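You operate a simulated robot arm through the tools that you are given. There is no shell and no other tool.

The job below is to be done with a simulated robot arm. You get a single attempt, and the scene is never put back.

TASK
Prop up the small flap, set the beige egg tray on it and count 2 eggs into it.
Fine: take them from the grey egg tray.

The check looks at the end state, three seconds after you hand in, the way a careful person would. Anything else that was tipped, shoved, dropped, spilled or broken makes it a failure.

THE ROBOT
A 7-joint arm with a fingered hand, fixed in place. Base frame: the origin is on the floor under the middle of its stand, x ahead of it, y to its left, z up; the work surface is at about z = 0.82. Units: m, degrees, N and s.
With the tool pointing down near the work surface it reaches from about 0.26 to 0.96 m from the base axis. Its first joint turns from -115.0 to 115.0 degrees. Payload 5 kg.
The TCP is the grasp point between the finger pads, 0.032 m short of the fingertips. In the tool frame z runs along the fingers and y along their closing line. The gripper opens to 0.16 m; its body begins 0.089 m behind the TCP. The gripper is a hand of 4 fingers: y runs from the thumb to the fingers, the wrist lies at [0, 0, -0.267] in the tool frame, and closing takes about 1.5 s.
Orientation is that of the tool frame in the base frame, as a unit quaternion [w, x, y, z]. With the fingers straight down and closing along the base's y, the tool's x points along the base's -x, its y along +y and its z along -z.

THE INTERFACE
- The arm moves only by the tool send_rows. Its argument "motion" is a list of rows, each a list of 6 numbers: the shift along the tool's x, y, z in units of 300 mm (1.0 is 300 mm), then the turn, a rotation vector about the tool's x, y, z in units of 60 degrees (1.0 is 60 degrees). In form: [[dx, dy, dz, rx, ry, rz], ...]. A call has 1 to 20 rows; each row is the pose to reach, as a shift and turn from the pose commanded when the call began, along the tool's axes at that moment. "fingers" is the gripper command, from -1 (shut) to 1 (fully open), values between in proportion, set as the call begins (left out, the last holds). A call with a number of a shift or a turn outside -1 to 1 is refused whole. Rows are played at 5 a second. More than 0.05 m and 8.6 degrees between two rows, or a gripper value outside its range, and nothing of the call is played. A pose out of reach is approached as far as the arm can. The call stops where the force on the tool passes 90 N (or 10 N more than at its start, if that is more) or the arm is blocked; 0.2 s more then pass. Each finger travels about 0.045 m/s and halts on what it meets, pressing with about 32 N; the grip force reading is that of the motor and also rises with nothing between the fingers. The clock runs only during rows and for 0.2 s after the last one: add rows that repeat a pose to give the fingers time. It gives the time, the measured TCP pose, the force on the tool (base axes), the opening and the grip force at its end, in the units of the frame above (readings bear some noise), with the torque about the TCP (base axes, N m) and any sound that the robot's microphone picked up.
- Cameras (640 x 400 px; columns grow to the right, rows downward): "scene" is fixed at [0.2216, -0.4952, 1.4326]; the picture's right is [0.73, -0.69, 0.00], its down [-0.40, -0.43, -0.81] and it looks along [0.56, 0.59, -0.59] (base axes); focal length 350 px, centre (320, 200). "wrist" rides on the gripper at [0.08, -0.004, -0.114] in the tool frame; the picture's right is [0.05, 1.00, 0.00], its down [-0.82, 0.04, -0.58] and it looks along [-0.58, 0.03, 0.82] (tool axes); focal length 265 px, centre (320, 200). There is no depth. A picture from a camera that has moved, and an enlarged one, comes with that camera's place and axes in the base frame and with its lens. The place of the scene camera against the robot may be out by one fixed shift of up to 0.025 m in any direction.
- snapshot(camera): a new picture of that camera. No time passes.
- lift_body(by): slides the trunk up (or, below 0, down) by that many m; the arm rides with it, the base frame stays. It gives what a move gives, with no picture.
- set_fingers(finger1, finger2, finger3, thumb_bend): sets how far each is bent, from 0 (flat) to 100 (curled in); at 30 the hand is open as for a grip, at 70 the pads meet at the TCP. One left out holds its place. A second passes; each finger stops where it meets its share of the squeeze, and holds until it gets a number again. A gripper value or a shape takes the hand back. It gives what a move gives, with no picture; readings hold the bend of each and the force on the fingers (four entries, about 0 where the hand has none), thumb and palm.
- grasp_type(shape): the hand has 4 fingers and takes this shape, open, in about a second: jaw (thumb against the fingers, like two jaws); tri (thumb and two fingers); tip (a fingertip pinch); poke (one finger out to press); point (the index stretched); flat (the hand flat); cup (the hand cupped); fist (a fist). The gripper value then closes the fingers along that shape, each until it touches; the sizes above hold for jaw. It gives what a move gives, with no picture.
- close_up(camera, box): a new picture of the part [left, top, right, bottom] of that camera's present view, enlarged. No time passes.
- close_job(): hands the job in; it is judged then, once.

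Places have to be worked out from the pictures, the camera data and where the tool is seen. Open the gripper and draw the arm clear of the work before you hand the job in, unless the task says otherwise.

The tools are called after ">>>" as name(argument=value, ...) on one line, values as JSON. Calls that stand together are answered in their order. send_rows: Moves the arm, as the interface text tells. Its arguments: {"type":"object","properties":{"motion":{"type":"array","items":{"type":"array","items":{"type":"number"}}},"fingers":{"type":"number"}},"required":["motion"]} The other tools are called the same way: lift_body (by) moves the trunk up or down; grasp_type (shape) gives the hand a shape; set_fingers (finger1, finger2, finger3, thumb_bend) moves the fingers one by one; snapshot (camera) takes a picture; close_up (camera, box) takes an enlarged picture of a part of a camera's view; close_job () hands the job in.

At the start:

```text
time: 0.0
position: [0.5424, 0.3828, 1.1427]
ee_rot: [0.0, 0.0, 1.0, 0.0]
force: [-0.4, -0.3, -0.8]
torque: [0.05, -0.02, 0.04]
opening: 0.1594
grasp_force: 0.1
shape: jaw
bend: [30.0, 30.0, 30.0, 30.0]
finger forces: [0.0, 0.0, 0.0, 0.1, 0.0, 0.0]
trunk travel left (down, up): [-0.8, 0.19]
```

scene: 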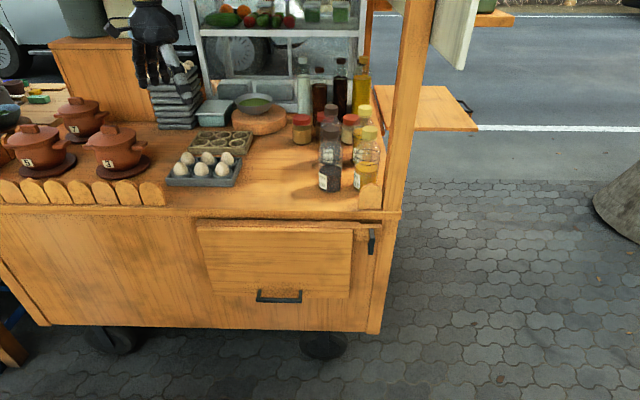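
wrist: 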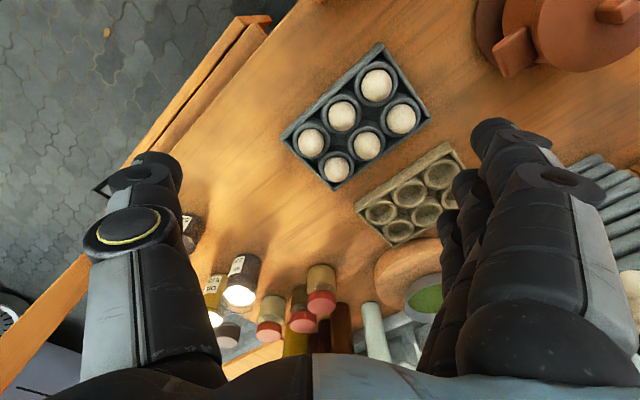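

I start by looking more closely at the cart front, the flap and the trays before moving anything.

>>> close_up(camera="scene", box=[180, 190, 420, 340])

>>> close_up(camera="scene", box=[140, 80, 300, 200])

>>> close_up(camera="scene", box=[340, 60, 500, 260])

>>> close_up(camera="wrist", box=[80, 0, 480, 250])

```text
2.67 times, centred on (300, 265) of scene
camera zoom: at [0.2216, -0.4952, 1.4326], right [0.73, -0.69, 0.0], down [-0.4, -0.43, -0.81], along [0.56, 0.59, -0.59], focal length 932 px, centre (373, 27)
```

zoom: 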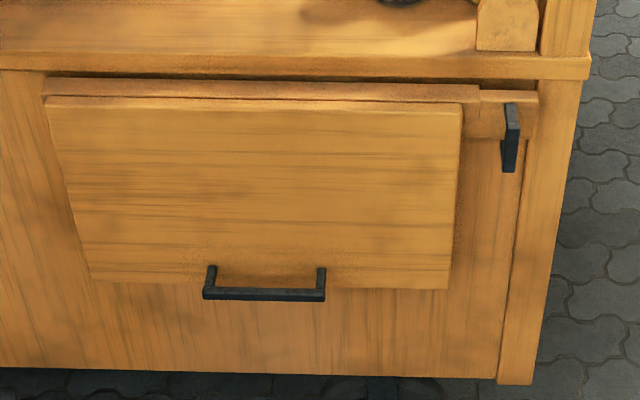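

```text
3.33 times, centred on (220, 140) of scene
camera zoom: at [0.2216, -0.4952, 1.4326], right [0.73, -0.69, 0.0], down [-0.4, -0.43, -0.81], along [0.56, 0.59, -0.59], focal length 1166 px, centre (653, 400)
```

zoom: 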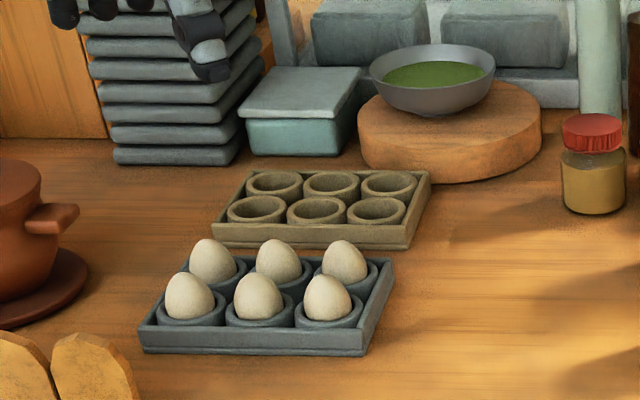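

```text
2.00 times, centred on (420, 160) of scene
camera zoom: at [0.2216, -0.4952, 1.4326], right [0.73, -0.69, 0.0], down [-0.4, -0.43, -0.81], along [0.56, 0.59, -0.59], focal length 699 px, centre (120, 280)
```

zoom: 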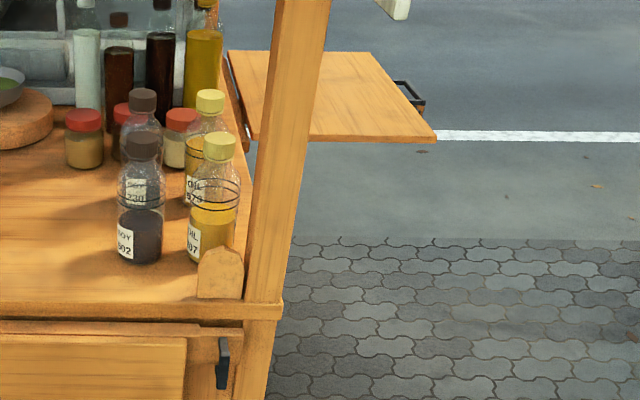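

```text
1.60 times, centred on (280, 125) of wrist
camera zoom: at [0.4634, 0.3804, 1.2562], right [-0.05, 1.0, 0.0], down [0.82, 0.04, 0.58], along [0.58, 0.03, -0.82], focal length 425 px, centre (384, 320)
```

zoom: 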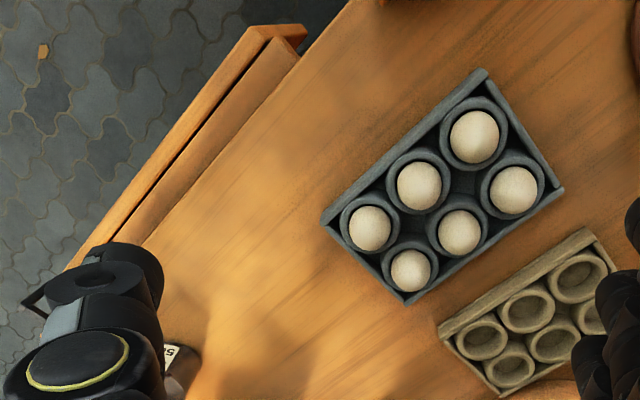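

The front flap hangs from a rail below the counter, with a black handle near its lower edge and a black catch to its right. I'll zoom further on the catch, the handle, and the already-raised side flap to learn how the prop works.

>>> close_up(camera="scene", box=[336, 215, 400, 265])

>>> close_up(camera="scene", box=[440, 80, 500, 140])

>>> close_up(camera="scene", box=[240, 275, 320, 325])

>>> close_up(camera="scene", box=[190, 205, 290, 265])

>>> close_up(camera="scene", box=[370, 70, 450, 140])

>>> close_up(camera="wrist", box=[80, 0, 320, 200])

```text
8.00 times, centred on (368, 240) of scene
camera zoom: at [0.2216, -0.4952, 1.4326], right [0.73, -0.69, 0.0], down [-0.4, -0.43, -0.81], along [0.56, 0.59, -0.59], focal length 2798 px, centre (-64, -120)
```

zoom: 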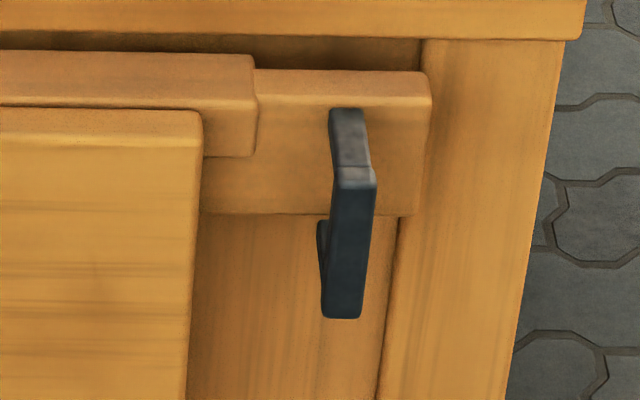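

```text
6.67 times, centred on (470, 110) of scene
camera zoom: at [0.2216, -0.4952, 1.4326], right [0.73, -0.69, 0.0], down [-0.4, -0.43, -0.81], along [0.56, 0.59, -0.59], focal length 2331 px, centre (-680, 800)
```

zoom: 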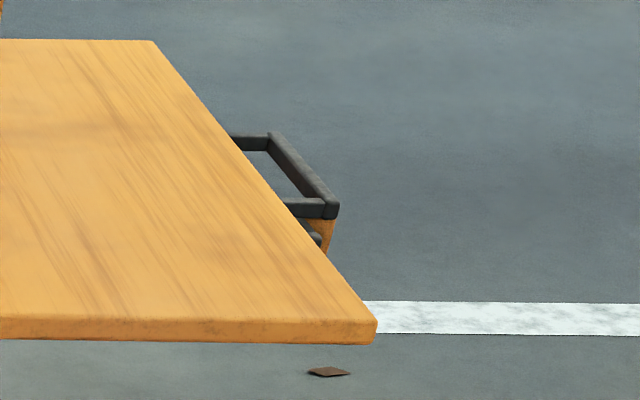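

```text
8.00 times, centred on (280, 300) of scene
camera zoom: at [0.2216, -0.4952, 1.4326], right [0.73, -0.69, 0.0], down [-0.4, -0.43, -0.81], along [0.56, 0.59, -0.59], focal length 2798 px, centre (640, -600)
```

zoom: 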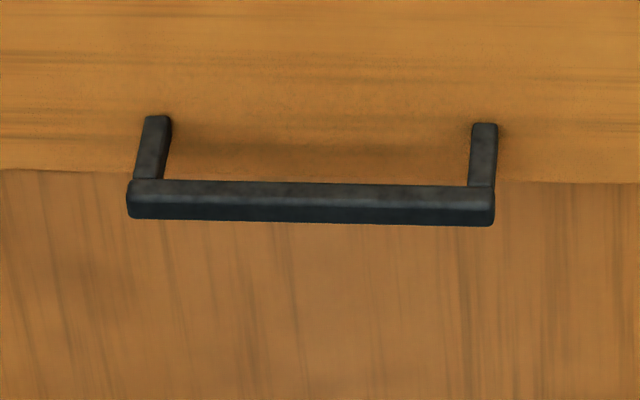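

```text
6.40 times, centred on (240, 235) of scene
camera zoom: at [0.2216, -0.4952, 1.4326], right [0.73, -0.69, 0.0], down [-0.4, -0.43, -0.81], along [0.56, 0.59, -0.59], focal length 2238 px, centre (832, -24)
```

zoom: 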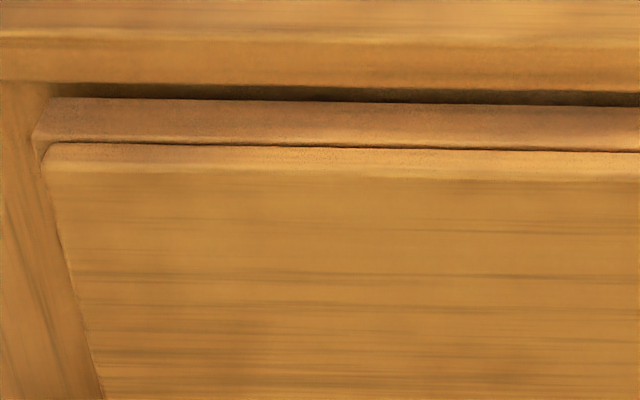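

```text
5.71 times, centred on (410, 105) of scene
camera zoom: at [0.2216, -0.4952, 1.4326], right [0.73, -0.69, 0.0], down [-0.4, -0.43, -0.81], along [0.56, 0.59, -0.59], focal length 1998 px, centre (-194, 743)
```

zoom: 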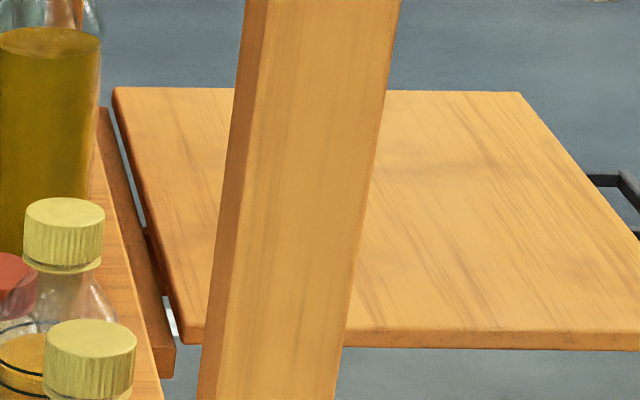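

```text
2.00 times, centred on (200, 100) of wrist
camera zoom: at [0.4634, 0.3804, 1.2562], right [-0.05, 1.0, 0.0], down [0.82, 0.04, 0.58], along [0.58, 0.03, -0.82], focal length 531 px, centre (560, 400)
```

zoom: 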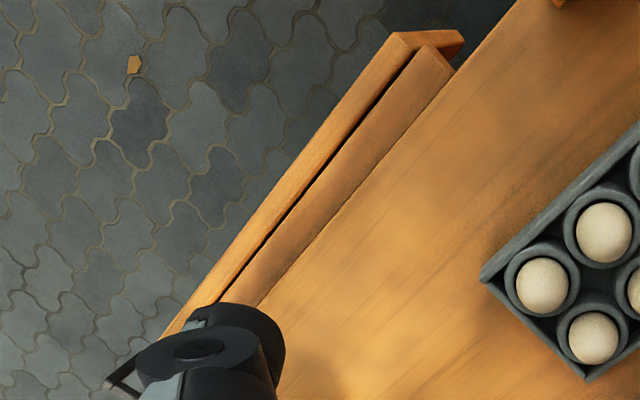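

The catch is an L-shaped black lever on a block right of the flap, but I can't yet tell how it moves. I work out the cart face as running at 45° (outward normal toward the robot), so I'll draw the hand back off the counter and turn the wrist camera to look square at the face.

>>> send_rows(motion=[[0, -0.1167, 0, 0, 0, -0.094], [0, -0.2333, 0, 0, 0, -0.1875], [0, -0.35, 0, 0, 0, -0.281], [0, -0.4667, 0, 0, 0, -0.375], [0, -0.5833, 0, 0, 0, -0.469], [0, -0.7, 0, 0, 0, -0.5625], [0, -0.8167, 0, 0, 0, -0.656], [0, -0.9333, 0, 0, 0, -0.75]])

```text
time: 1.8
position: [0.5422, 0.1021, 1.1439]
ee_rot: [0.0, -0.384, 0.924, 0.001]
force: [0.1, -0.4, -0.3]
torque: [0.04, -0.01, 0.01]
opening: 0.1597
grasp_force: 0.0
shape: jaw
bend: [30.0, 30.0, 30.0, 30.0]
finger forces: [0.1, 0.0, 0.0, 0.0, 0.0, 0.0]
trunk travel left (down, up): [-0.8, 0.19]
```

The hand is now square to the cart face (tool x away from the cart, tool y to the cart's left). Next I move toward the right end of the flap, lower, and tilt the camera up by about 25° to see the catch.

>>> send_rows(motion=[[0.031, -0.1125, 0.068, 0, -0.052, 0], [0.0625, -0.225, 0.137, 0, -0.104, 0], [0.094, -0.3375, 0.205, 0, -0.156, 0], [0.125, -0.45, 0.273, 0, -0.208, 0], [0.156, -0.5625, 0.342, 0, -0.26, 0], [0.1875, -0.675, 0.41, 0, -0.3125, 0], [0.219, -0.7875, 0.479, 0, -0.365, 0], [0.25, -0.9, 0.547, 0, -0.4167, 0]])

>>> snapshot(camera="wrist")

>>> snapshot(camera="scene")

```text
time: 3.6
position: [0.6829, -0.1409, 0.9783]
ee_rot: [0.201, -0.374, 0.901, 0.084]
force: [0.5, 0.0, -0.3]
torque: [0.03, 0.0, 0.03]
opening: 0.1598
grasp_force: 0.1
shape: jaw
bend: [30.0, 30.0, 30.0, 30.0]
finger forces: [0.0, 0.0, 0.0, 0.0, 0.0, 0.0]
trunk travel left (down, up): [-0.8, 0.19]
```

```text
taken
camera wrist: at [0.6025, -0.2284, 1.047], right [-0.74, 0.67, -0.02], down [0.32, 0.38, 0.87], along [0.59, 0.64, -0.49], focal length 265 px, centre (320, 200)
```

wrist: 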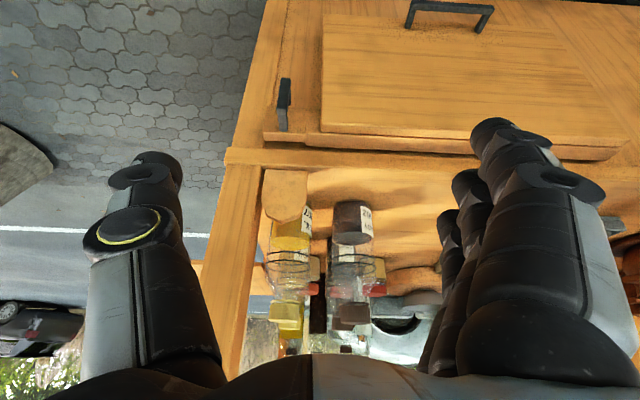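

```text
taken
```

scene: 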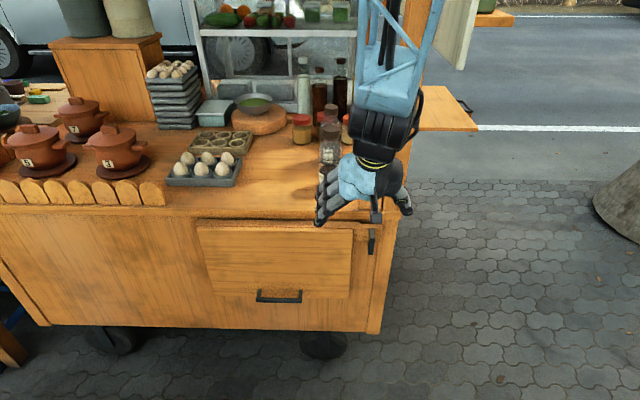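

The catch and flap are now visible from the front. I lower the hand and tilt up a little more for a near-horizontal look at the catch and the gap behind it.

>>> send_rows(motion=[[0.048, 0, 0.103, 0, -0.033, 0], [0.096, 0, 0.205, 0, -0.067, 0], [0.144, 0, 0.308, 0, -0.1, 0], [0.192, 0, 0.411, 0, -0.133, 0], [0.2395, 0, 0.5134, 0, -0.1667, 0]])

>>> snapshot(camera="wrist")

>>> close_up(camera="wrist", box=[180, 60, 420, 240])

```text
time: 4.8
position: [0.6813, -0.1409, 0.8101]
ee_rot: [0.28, -0.364, 0.881, 0.115]
force: [-0.7, -0.9, -0.3]
torque: [0.03, 0.01, -0.02]
opening: 0.1597
grasp_force: 0.0
shape: jaw
bend: [30.0, 30.0, 30.0, 30.0]
finger forces: [0.1, 0.1, 0.1, 0.1, 0.1, 0.1]
trunk travel left (down, up): [-0.8, 0.19]
```

```text
taken
camera wrist: at [0.5938, -0.2366, 0.8571], right [-0.74, 0.68, -0.03], down [0.21, 0.27, 0.94], along [0.64, 0.69, -0.34], focal length 265 px, centre (320, 200)
```

wrist: 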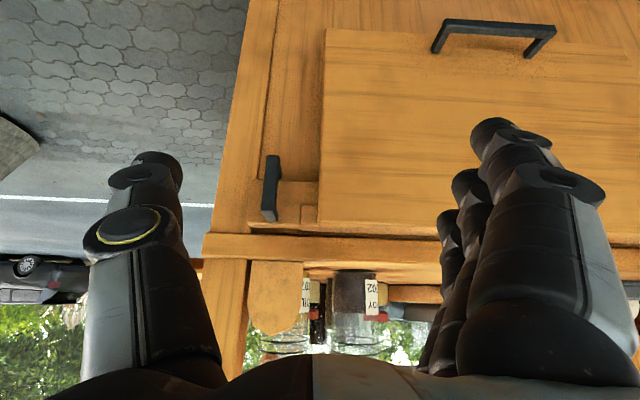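

```text
2.22 times, centred on (300, 150) of wrist
camera zoom: at [0.5938, -0.2366, 0.8571], right [-0.74, 0.68, -0.03], down [0.21, 0.27, 0.94], along [0.64, 0.69, -0.34], focal length 590 px, centre (364, 311)
```

zoom: 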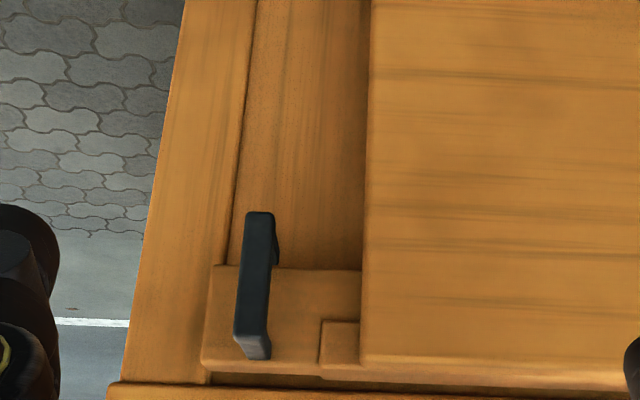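

The "catch" is a small vertical U-handle on a wooden block (top about z 0.778, s-range ending right of the flap), so it may be the end of a pull-out or swing-out support. I'll zoom on the side flap's outer end, where a similar support is deployed, and on the catch again.

>>> close_up(camera="scene", box=[455, 90, 487, 115])

>>> close_up(camera="wrist", box=[240, 140, 340, 240])

>>> close_up(camera="wrist", box=[310, 0, 640, 240])

```text
16.00 times, centred on (471, 102) of scene
camera zoom: at [0.2216, -0.4952, 1.4326], right [0.73, -0.69, 0.0], down [-0.4, -0.43, -0.81], along [0.56, 0.59, -0.59], focal length 5595 px, centre (-2096, 1760)
```

zoom: 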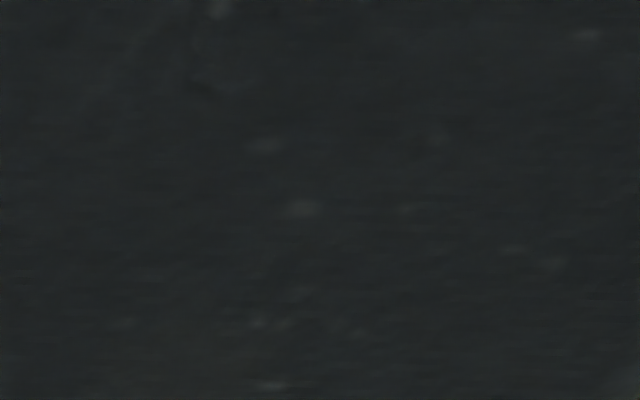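

```text
4.00 times, centred on (290, 190) of wrist
camera zoom: at [0.5938, -0.2366, 0.8571], right [-0.74, 0.68, -0.03], down [0.21, 0.27, 0.94], along [0.64, 0.69, -0.34], focal length 1062 px, centre (440, 240)
```

zoom: 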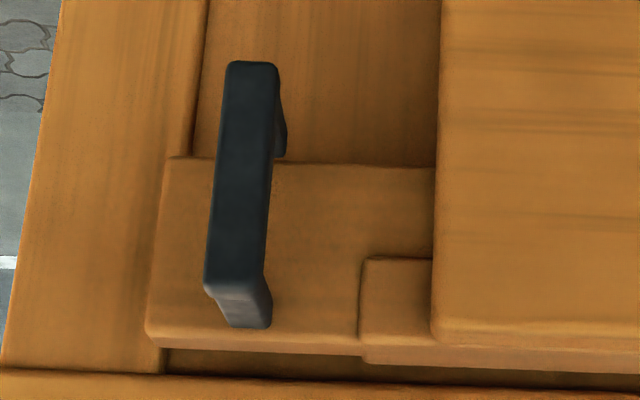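

```text
1.67 times, centred on (475, 120) of wrist
camera zoom: at [0.5938, -0.2366, 0.8571], right [-0.74, 0.68, -0.03], down [0.21, 0.27, 0.94], along [0.64, 0.69, -0.34], focal length 442 px, centre (62, 333)
```

zoom: 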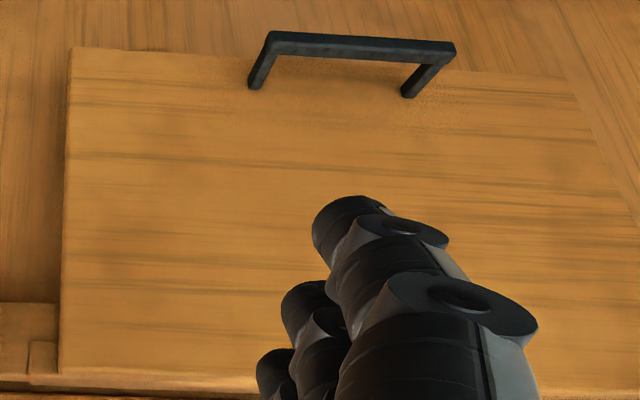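

Triangulating from two wrist views: counter edge n≈0.578, z≈0.82; flap face n≈0.54 from z 0.48 to 0.78, s 0.12–0.58 (n = into cart, s = along cart to the right); flap handle bar at s≈0.35, n≈0.49, z≈0.52; the block's handle at s≈0.63, n≈0.505, z 0.72–0.78. I'll lower the trunk and look up from below right to see what is behind the flap.

>>> lift_body(by=-0.2)

>>> snapshot(camera="scene")

>>> snapshot(camera="wrist")

```text
time: 7.0
position: [0.6812, -0.1413, 0.6097]
ee_rot: [0.278, -0.365, 0.881, 0.115]
force: [0.2, -0.7, 0.7]
torque: [-0.01, 0.01, -0.01]
opening: 0.1601
grasp_force: 0.1
shape: jaw
bend: [30.0, 30.0, 30.0, 30.0]
finger forces: [0.1, 0.0, 0.1, 0.0, 0.1, 0.0]
trunk travel left (down, up): [-0.6, 0.39]
```

```text
taken
```

scene: 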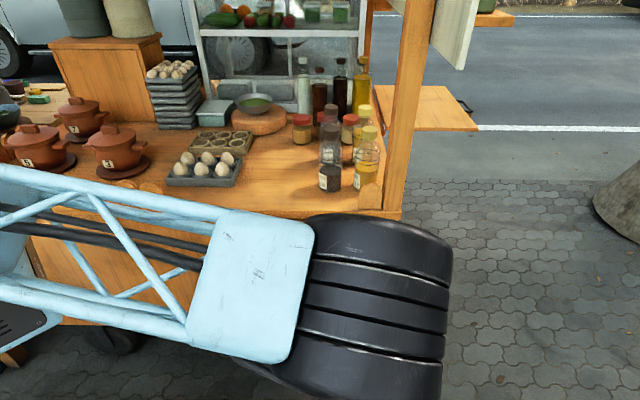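

```text
taken
camera wrist: at [0.5936, -0.2352, 0.6569], right [-0.74, 0.68, -0.03], down [0.21, 0.27, 0.94], along [0.64, 0.69, -0.34], focal length 265 px, centre (320, 200)
```

wrist: 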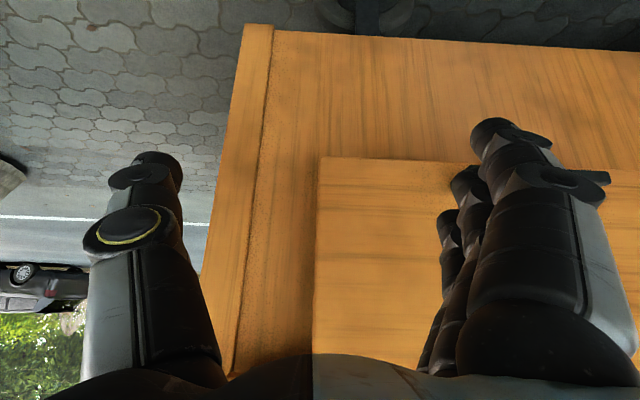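

The scene view of the side flap is clear again, so I'll use it to look at how that one is supported.

>>> close_up(camera="scene", box=[445, 85, 495, 118])

>>> close_up(camera="scene", box=[420, 0, 540, 75])

```text
12.12 times, centred on (470, 102) of scene
camera zoom: at [0.2216, -0.4952, 1.4326], right [0.73, -0.69, 0.0], down [-0.4, -0.43, -0.81], along [0.56, 0.59, -0.59], focal length 4239 px, centre (-1498, 1394)
```

zoom: 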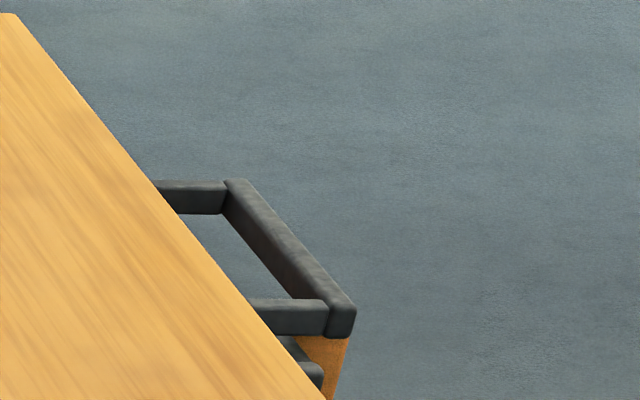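

```text
5.33 times, centred on (480, 38) of scene
camera zoom: at [0.2216, -0.4952, 1.4326], right [0.73, -0.69, 0.0], down [-0.4, -0.43, -0.81], along [0.56, 0.59, -0.59], focal length 1865 px, centre (-533, 1067)
```

zoom: 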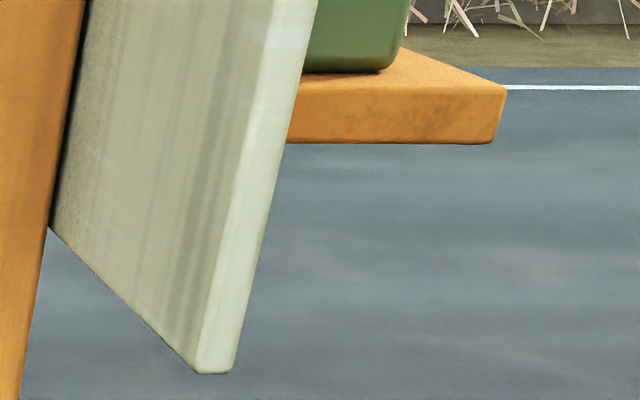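

The side flap seems to stand on a wooden support below it. I tilt the hand to horizontal so the wrist camera looks up at the underside of the rail and behind the flap's right edge.

>>> send_rows(motion=[[0.012, 0, -0.008, 0, -0.131, 0], [0.023, 0, -0.016, 0, -0.262, 0], [0.035, 0, -0.024, 0, -0.393, 0], [0.047, 0, -0.033, 0, -0.524, 0], [0.059, 0, -0.041, 0, -0.655, 0], [0.07, 0, -0.049, 0, -0.786, 0], [0.082, 0, -0.057, 0, -0.9167, 0]])

>>> snapshot(camera="wrist")

```text
time: 8.0
position: [0.6707, -0.388, 0.7182]
ee_rot: [0.388, -0.456, 0.8, 0.037]
force: [0.7, 0.1, -0.3]
torque: [-0.02, 0.04, 0.0]
opening: 0.16
grasp_force: 0.0
shape: jaw
bend: [30.0, 30.0, 30.0, 30.0]
finger forces: [0.0, 0.0, 0.0, 0.0, 0.0, 0.0]
out of reach, approached as far as the arm can: row 5
trunk travel left (down, up): [-0.6, 0.39]
stopped in row 5: the arm was blocked; the commanded pose is now the measured one
```

```text
taken
camera wrist: at [0.5854, -0.4933, 0.7456], right [-0.77, 0.54, -0.33], down [-0.14, 0.36, 0.92], along [0.62, 0.76, -0.2], focal length 265 px, centre (320, 200)
```

wrist: 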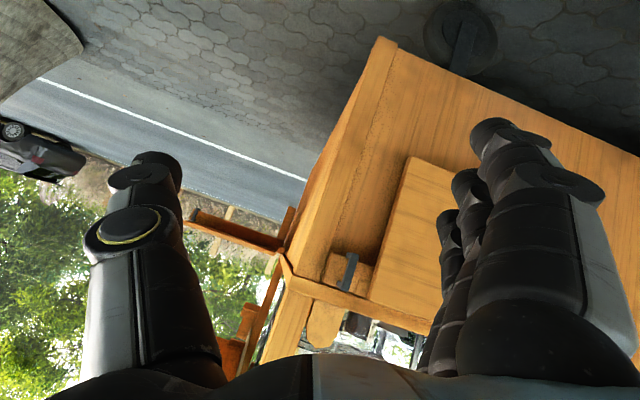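

That orientation wasn't reachable and the arm swung right, but it stayed clear of everything. This view from the right is useful, so I zoom on the block, its handle and the side flap.

>>> close_up(camera="wrist", box=[300, 220, 400, 320])

>>> close_up(camera="wrist", box=[170, 180, 330, 300])

>>> snapshot(camera="scene")

```text
4.00 times, centred on (350, 270) of wrist
camera zoom: at [0.5854, -0.4933, 0.7456], right [-0.77, 0.54, -0.33], down [-0.14, 0.36, 0.92], along [0.62, 0.76, -0.2], focal length 1062 px, centre (200, -80)
```

zoom: 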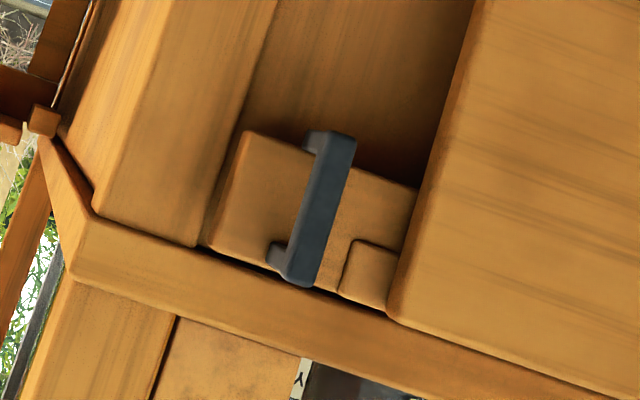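

```text
3.33 times, centred on (250, 240) of wrist
camera zoom: at [0.5854, -0.4933, 0.7456], right [-0.77, 0.54, -0.33], down [-0.14, 0.36, 0.92], along [0.62, 0.76, -0.2], focal length 885 px, centre (553, 67)
```

zoom: 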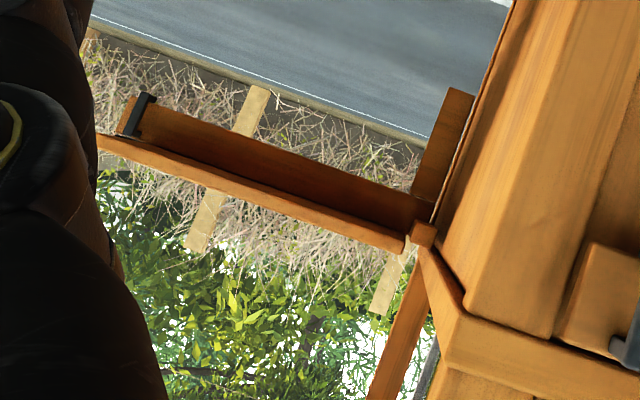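

```text
taken
```

scene: 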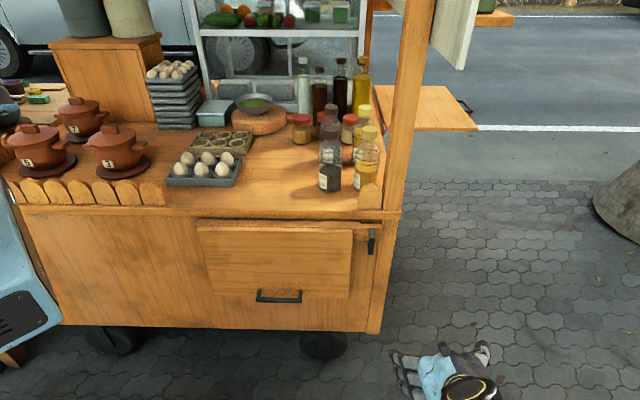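

From the right I can see how the side flap works: its support is a wooden arm that swings out under the flap, with a small handle at its free end. So the front flap's prop is an arm stored behind it, pivoting near the flap's middle, with its handle end sticking out on the right. I'll bring the hand back to a sound pose in front of the cart.

>>> send_rows(motion=[[-0.077, 0.098, -0.025, -0.02, 0.022, 0.04], [-0.154, 0.195, -0.05, -0.041, 0.044, 0.079], [-0.231, 0.293, -0.075, -0.061, 0.066, 0.119], [-0.308, 0.391, -0.099, -0.082, 0.089, 0.158], [-0.385, 0.489, -0.124, -0.102, 0.111, 0.198], [-0.462, 0.586, -0.149, -0.123, 0.133, 0.237], [-0.539, 0.684, -0.174, -0.143, 0.155, 0.277]])

>>> snapshot(camera="wrist")

>>> snapshot(camera="scene")

```text
time: 9.6
position: [0.5295, -0.1772, 0.8004]
ee_rot: [0.28, -0.365, 0.88, 0.117]
force: [-1.4, -0.2, -0.9]
torque: [-0.01, -0.02, 0.01]
opening: 0.1599
grasp_force: 0.0
shape: jaw
bend: [30.0, 30.0, 30.0, 30.0]
finger forces: [0.0, 0.0, 0.0, 0.0, 0.1, 0.0]
trunk travel left (down, up): [-0.6, 0.39]
```

```text
taken
camera wrist: at [0.4409, -0.2722, 0.8468], right [-0.74, 0.68, -0.03], down [0.2, 0.26, 0.94], along [0.65, 0.69, -0.33], focal length 265 px, centre (320, 200)
```

wrist: 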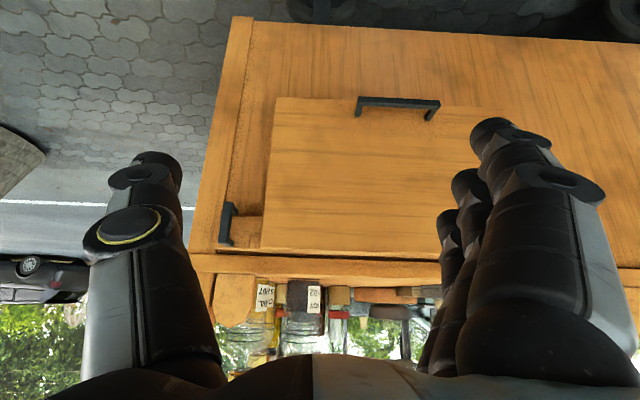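

```text
taken
```

scene: 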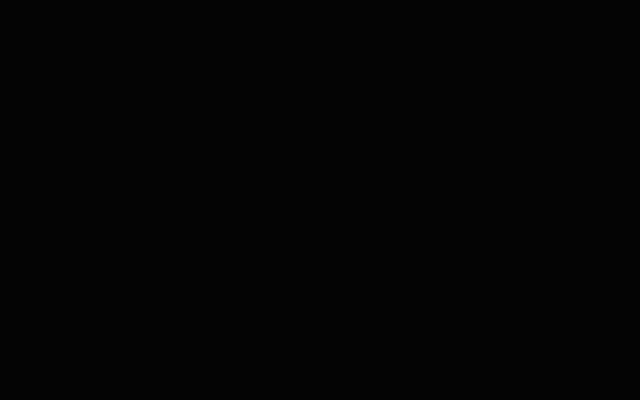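

This view confirms the flap's handle bar at about s 0.36, n 0.49, z 0.525. I now turn the hand 90° about its own axis so the fingers close in the vertical plane across that horizontal bar.

>>> send_rows(motion=[[0, 0, 0, 0, 0, 0.125], [0, 0, 0, 0, 0, 0.25], [0, 0, 0, 0, 0, 0.375], [0, 0, 0, 0, 0, 0.5], [0, 0, 0, 0, 0, 0.625], [0, 0, 0, 0, 0, 0.75]])

>>> send_rows(motion=[[0, 0, 0, 0, 0, 0.125], [0, 0, 0, 0, 0, 0.25], [0, 0, 0, 0, 0, 0.375], [0, 0, 0, 0, 0, 0.5], [0, 0, 0, 0, 0, 0.625], [0, 0, 0, 0, 0, 0.75]])

>>> snapshot(camera="wrist")

>>> snapshot(camera="scene")

```text
time: 11.0
position: [0.5294, -0.1767, 0.8012]
ee_rot: [0.214, 0.001, 0.952, 0.216]
force: [1.2, -0.3, -0.6]
torque: [-0.03, 0.01, 0.05]
opening: 0.16
grasp_force: 0.0
shape: jaw
bend: [30.0, 30.0, 30.0, 30.0]
finger forces: [0.0, 0.0, 0.0, 0.0, 0.0, 0.0]
trunk travel left (down, up): [-0.6, 0.39]
```

```text
time: 12.4
position: [0.5291, -0.1768, 0.7991]
ee_rot: [0.116, 0.365, 0.88, 0.28]
force: [-0.1, -0.1, -0.1]
torque: [0.04, 0.0, 0.01]
opening: 0.1599
grasp_force: 0.0
shape: jaw
bend: [30.0, 30.0, 30.0, 30.0]
finger forces: [0.0, 0.1, 0.0, 0.0, 0.0, 0.0]
trunk travel left (down, up): [-0.6, 0.39]
```

```text
taken
camera wrist: at [0.4255, -0.1681, 0.8904], right [0.54, 0.61, 0.58], down [0.36, -0.79, 0.49], along [0.76, -0.06, -0.65], focal length 265 px, centre (320, 200)
```

wrist: 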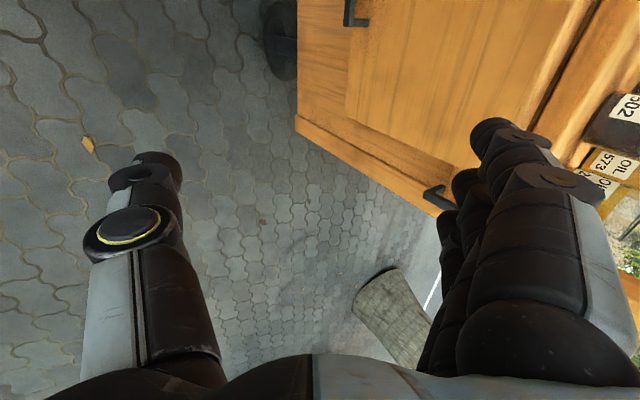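

```text
taken
```

scene: 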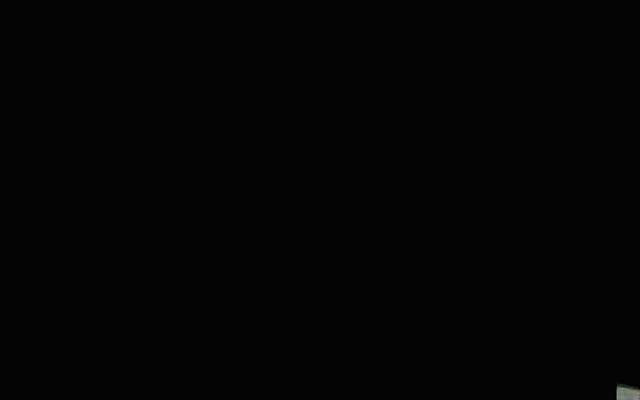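

The hand is turned and reachable. Before fitting fingers behind the bar I need the finger thickness, so I zoom on the fingers in the wrist view.

>>> close_up(camera="wrist", box=[60, 80, 640, 400])

>>> close_up(camera="wrist", box=[420, 100, 640, 240])

```text
1.10 times, centred on (350, 240) of wrist
camera zoom: at [0.4255, -0.1681, 0.8904], right [0.54, 0.61, 0.58], down [0.36, -0.79, 0.49], along [0.76, -0.06, -0.65], focal length 293 px, centre (287, 156)
```

zoom: 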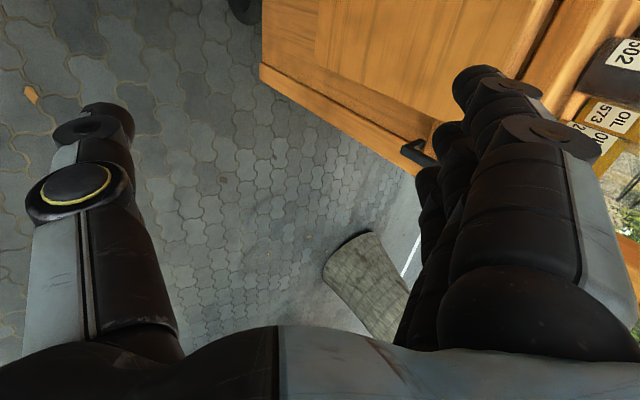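

```text
2.86 times, centred on (530, 170) of wrist
camera zoom: at [0.4255, -0.1681, 0.8904], right [0.54, 0.61, 0.58], down [0.36, -0.79, 0.49], along [0.76, -0.06, -0.65], focal length 758 px, centre (-280, 286)
```

zoom: 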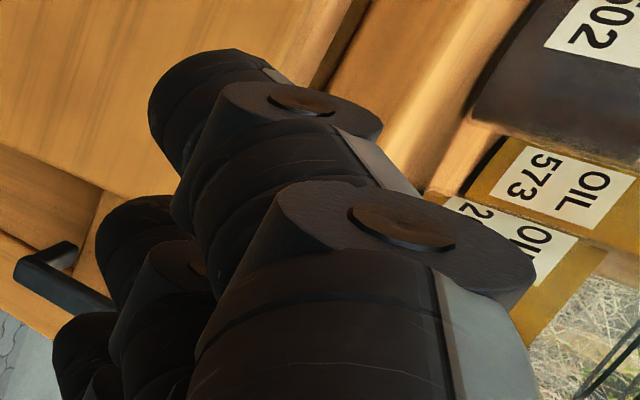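

Fingertips are about 22 mm thick against a gap of roughly 38 mm behind the bar, so it can work. I narrow the hand to about 60 mm and go to a stand-off about 10 cm short of the bar.

>>> send_rows(motion=[[0.06, 0.01, 0.11, 0, 0, 0], [0.121, 0.019, 0.219, 0, 0, 0], [0.181, 0.029, 0.329, 0, 0, 0], [0.242, 0.039, 0.439, 0, 0, 0], [0.302, 0.049, 0.548, 0, 0, 0], [0.362, 0.058, 0.658, 0, 0, 0], [0.423, 0.068, 0.767, 0, 0, 0], [0.483, 0.0777, 0.877, 0, 0, 0], [0.483, 0.0777, 0.877, 0, 0, 0]], fingers=-0.25)

>>> snapshot(camera="wrist")

>>> snapshot(camera="scene")

```text
time: 14.4
position: [0.5515, 0.0482, 0.5999]
ee_rot: [0.117, 0.365, 0.88, 0.28]
force: [0.0, 0.0, -0.5]
torque: [0.01, 0.02, 0.03]
opening: 0.0607
grasp_force: 0.0
shape: jaw
bend: [73.0, 73.0, 73.0, 70.0]
finger forces: [0.1, 0.0, 0.1, 0.0, 0.1, 0.0]
trunk travel left (down, up): [-0.6, 0.39]
```

```text
taken
camera wrist: at [0.4466, 0.0566, 0.6902], right [0.54, 0.61, 0.58], down [0.36, -0.79, 0.49], along [0.76, -0.06, -0.65], focal length 265 px, centre (320, 200)
```

wrist: 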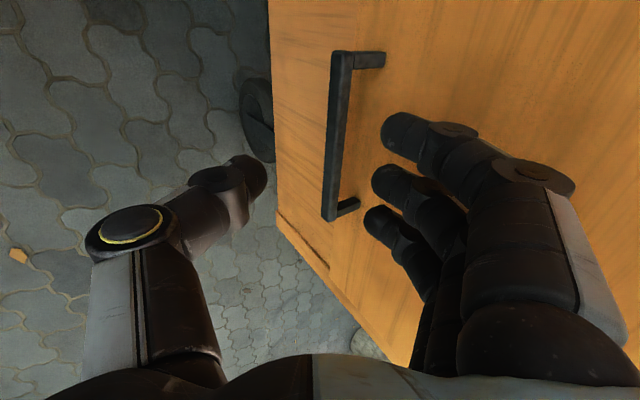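

```text
taken
```

scene: 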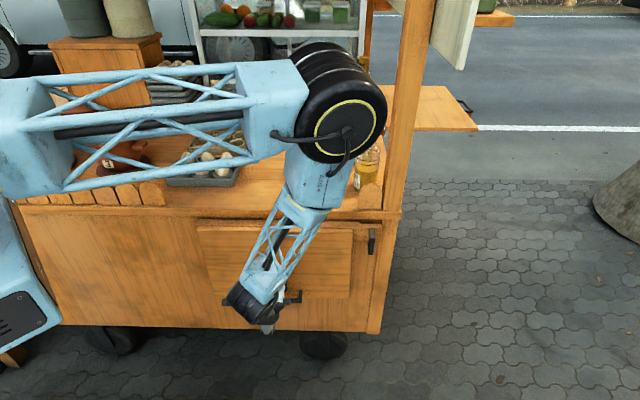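

The bar sits neatly between thumb and fingers: about 14 mm toward the fingers and 97 mm ahead of the TCP. A steeper approach gives the knuckles more clearance from the flap face, so I tilt 15° further (to 50°) and re-centre.

>>> send_rows(motion=[[0, -0.02, 0.005, -0.0625, 0, 0], [0, -0.04, 0.011, -0.125, 0, 0], [0, -0.06, 0.016, -0.1875, 0, 0], [0, -0.0807, 0.0217, -0.25, 0, 0]])

>>> snapshot(camera="wrist")

```text
time: 15.4
position: [0.5359, 0.0354, 0.5805]
ee_rot: [0.164, 0.346, 0.836, 0.395]
force: [-0.4, 0.4, -0.6]
torque: [0.01, 0.01, 0.0]
opening: 0.0605
grasp_force: 0.1
shape: jaw
bend: [73.0, 73.0, 73.0, 70.0]
finger forces: [0.0, 0.0, 0.1, 0.1, 0.1, 0.0]
trunk travel left (down, up): [-0.6, 0.39]
```

```text
taken
camera wrist: at [0.4174, 0.0303, 0.6497], right [0.41, 0.49, 0.77], down [0.28, -0.87, 0.4], along [0.87, 0.05, -0.5], focal length 265 px, centre (320, 200)
```

wrist: 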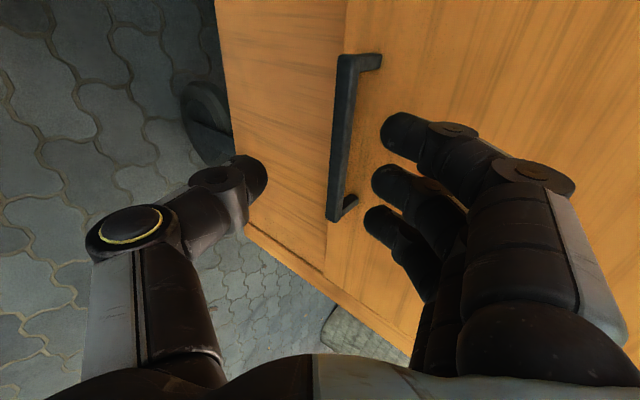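

The bar is now about 17 mm toward the fingers and 100 mm ahead, with clearances of several millimetres on each side. I advance 92 mm along the tool so the fingertips pass behind the bar.

>>> send_rows(motion=[[0, 0, 0.08, 0, 0, 0], [0, 0, 0.16, 0, 0, 0], [0, 0, 0.235, 0, 0, 0], [0, 0, 0.307, 0, 0, 0]])

>>> snapshot(camera="wrist")

```text
time: 16.4
position: [0.5825, 0.0832, 0.5215]
ee_rot: [0.163, 0.349, 0.836, 0.392]
force: [-28.9, -30.8, 16.6]
torque: [1.1, -1.03, 0.02]
opening: 0.0563
grasp_force: 0.1
shape: jaw
bend: [76.0, 76.0, 76.0, 70.0]
finger forces: [14.7, 14.1, 13.5, 0.1, 0.0, 0.0]
trunk travel left (down, up): [-0.6, 0.39]
```

```text
taken
camera wrist: at [0.4643, 0.078, 0.5912], right [0.42, 0.49, 0.77], down [0.28, -0.87, 0.4], along [0.86, 0.05, -0.5], focal length 265 px, centre (320, 200)
```

wrist: 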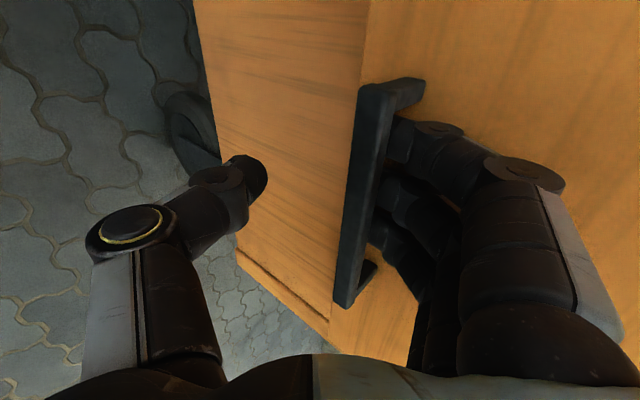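

The fingertips are behind the bar but press the flap face with about 40 N. I back off 8 mm from the cart and close the hand around the bar.

>>> send_rows(motion=[[0, -0.0171, -0.0204, 0, 0, 0], [0, -0.0171, -0.0204, 0, 0, 0], [0, -0.0171, -0.0204, 0, 0, 0], [0, -0.0171, -0.0204, 0, 0, 0], [0, -0.0171, -0.0204, 0, 0, 0], [0, -0.0171, -0.0204, 0, 0, 0], [0, -0.0171, -0.0204, 0, 0, 0], [0, -0.0171, -0.0204, 0, 0, 0]], fingers=-0.8)

>>> snapshot(camera="wrist")

```text
time: 18.2
position: [0.5813, 0.0815, 0.5217]
ee_rot: [0.163, 0.347, 0.836, 0.393]
force: [1.8, 2.0, 3.2]
torque: [-0.01, 0.04, 0.02]
opening: 0.0168
grasp_force: 0.0
shape: jaw
bend: [72.0, 72.0, 72.0, 70.0]
finger forces: [1.3, 1.3, 1.4, 0.0, 0.0, 0.0]
trunk travel left (down, up): [-0.6, 0.39]
```

```text
taken
camera wrist: at [0.462, 0.0749, 0.5905], right [0.41, 0.49, 0.77], down [0.28, -0.87, 0.4], along [0.87, 0.05, -0.5], focal length 265 px, centre (320, 200)
```

wrist: 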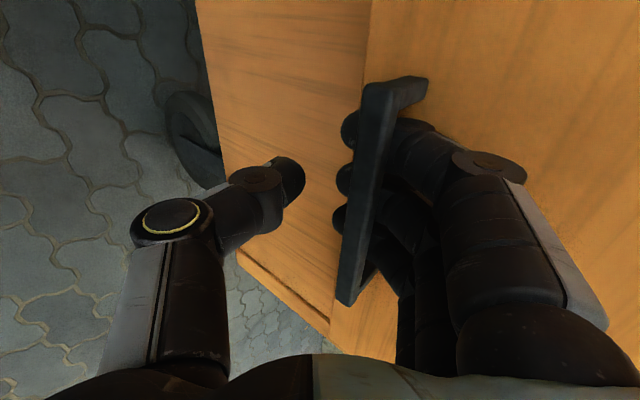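

The fingers now hook round the back and under side of the bar with light contact. I raise the flap along its arc about the hinge (n≈0.548, z≈0.779), first to about 45°, and read the forces.

>>> send_rows(motion=[[0, -0.031, -0.067, 0, 0, 0], [0, -0.056, -0.137, 0, 0, 0], [0, -0.075, -0.21, 0, 0, 0], [0, -0.086, -0.285, 0.028, 0, 0], [0, -0.091, -0.361, 0.055, 0, 0], [0, -0.089, -0.437, 0.083, 0, 0], [0, -0.081, -0.513, 0.112, 0, 0], [0, -0.066, -0.588, 0.138, 0, 0], [0, -0.045, -0.662, 0.167, 0, 0]])

>>> snapshot(camera="wrist")

>>> snapshot(camera="scene")

```text
time: 20.2
position: [0.4658, -0.0326, 0.6382]
ee_rot: [0.132, 0.361, 0.867, 0.318]
force: [8.1, 0.3, -1.3]
torque: [-0.02, 0.16, -0.12]
opening: 0.0166
grasp_force: 0.1
shape: jaw
bend: [71.0, 71.0, 71.0, 70.0]
finger forces: [4.4, 4.2, 4.3, 0.0, 0.1, 0.0]
trunk travel left (down, up): [-0.6, 0.39]
```

```text
taken
camera wrist: at [0.3564, -0.0298, 0.7216], right [0.5, 0.57, 0.65], down [0.33, -0.82, 0.47], along [0.8, -0.02, -0.6], focal length 265 px, centre (320, 200)
```

wrist: 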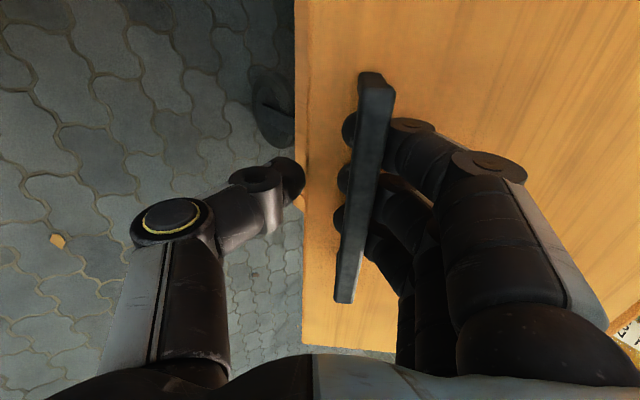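

```text
taken
```

scene: 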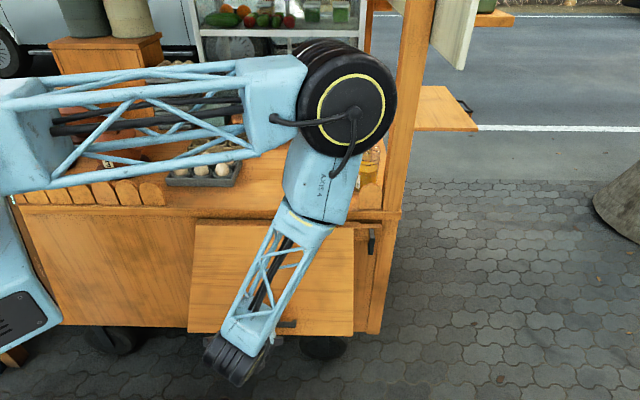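

The flap is up about 45° and follows easily with only a few newtons. I hold still for a moment to read the static load, which tells whether the hinge holds itself.

>>> send_rows(motion=[[0, 0, 0, 0, 0, 0], [0, 0, 0, 0, 0, 0], [0, 0, 0, 0, 0, 0], [0, 0, 0, 0, 0, 0]])

>>> close_up(camera="scene", box=[180, 190, 420, 340])

```text
time: 21.2
position: [0.4664, -0.0325, 0.6377]
ee_rot: [0.133, 0.36, 0.867, 0.319]
force: [9.1, -2.3, 0.1]
torque: [-0.04, 0.1, -0.18]
opening: 0.0166
grasp_force: 0.1
shape: jaw
bend: [71.0, 71.0, 71.0, 70.0]
finger forces: [5.0, 5.0, 5.0, 0.0, 0.0, 0.0]
trunk travel left (down, up): [-0.6, 0.39]
```

```text
2.67 times, centred on (300, 265) of scene
camera zoom: at [0.2216, -0.4952, 1.4326], right [0.73, -0.69, 0.0], down [-0.4, -0.43, -0.81], along [0.56, 0.59, -0.59], focal length 932 px, centre (373, 27)
```

zoom: 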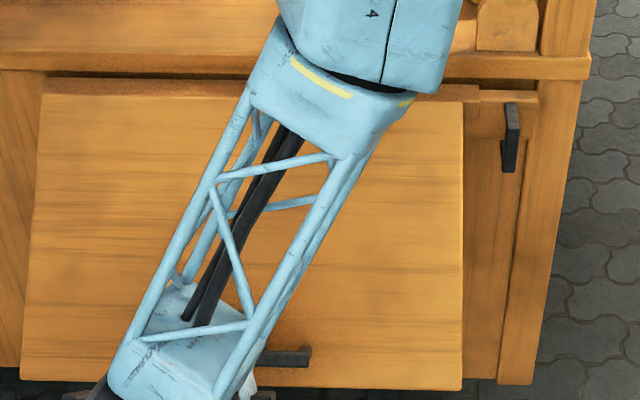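

Holding still takes about 9–15 N, so the hinge does not carry the flap by itself here. I continue raising to horizontal to see whether it catches or gets lighter there.

>>> send_rows(motion=[[0, 0.015, -0.075, 0.028, 0, 0], [0, 0.036, -0.149, 0.055, 0, 0], [0, 0.063, -0.22, 0.083, 0, 0], [0, 0.096, -0.29, 0.112, 0, 0], [0, 0.135, -0.356, 0.138, 0, 0], [0, 0.18, -0.419, 0.167, 0, 0], [0, 0.23, -0.477, 0.195, 0, 0], [0, 0.284, -0.531, 0.222, 0, 0], [0, 0.343, -0.58, 0.25, 0, 0], [0, 0.343, -0.58, 0.25, 0, 0]])

>>> snapshot(camera="wrist")

>>> snapshot(camera="scene")

```text
time: 23.4
position: [0.4408, -0.0595, 0.8366]
ee_rot: [0.082, 0.375, 0.901, 0.202]
force: [-11.2, -9.3, -15.1]
torque: [-2.04, 2.21, 0.06]
opening: 0.0245
grasp_force: 32.2
shape: jaw
bend: [70.0, 70.0, 70.0, 70.0]
finger forces: [13.7, 13.8, 13.9, 0.1, 57.6, 0.1]
trunk travel left (down, up): [-0.6, 0.39]
```

```text
taken
camera wrist: at [0.3488, -0.0383, 0.9379], right [0.6, 0.67, 0.43], down [0.43, -0.73, 0.54], along [0.67, -0.14, -0.73], focal length 265 px, centre (320, 200)
```

wrist: 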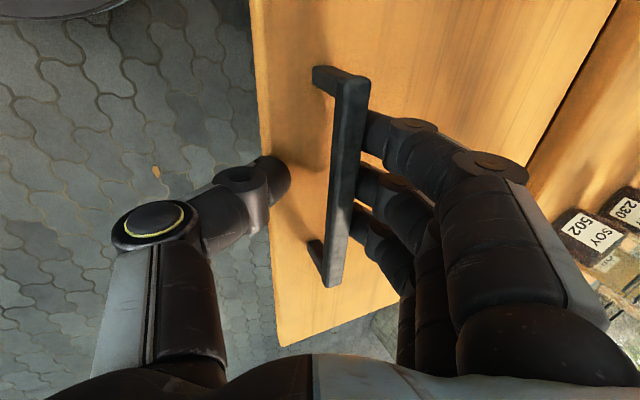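

```text
taken
```

scene: 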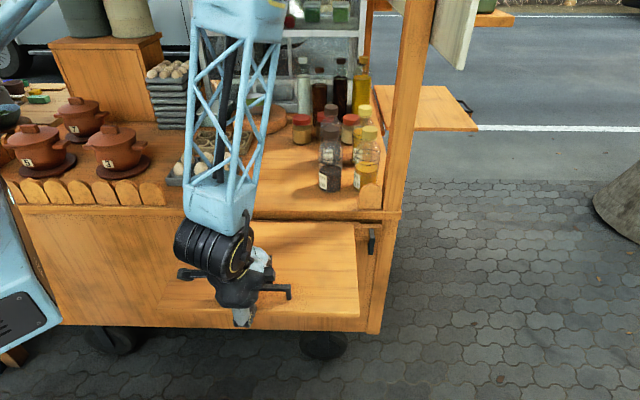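

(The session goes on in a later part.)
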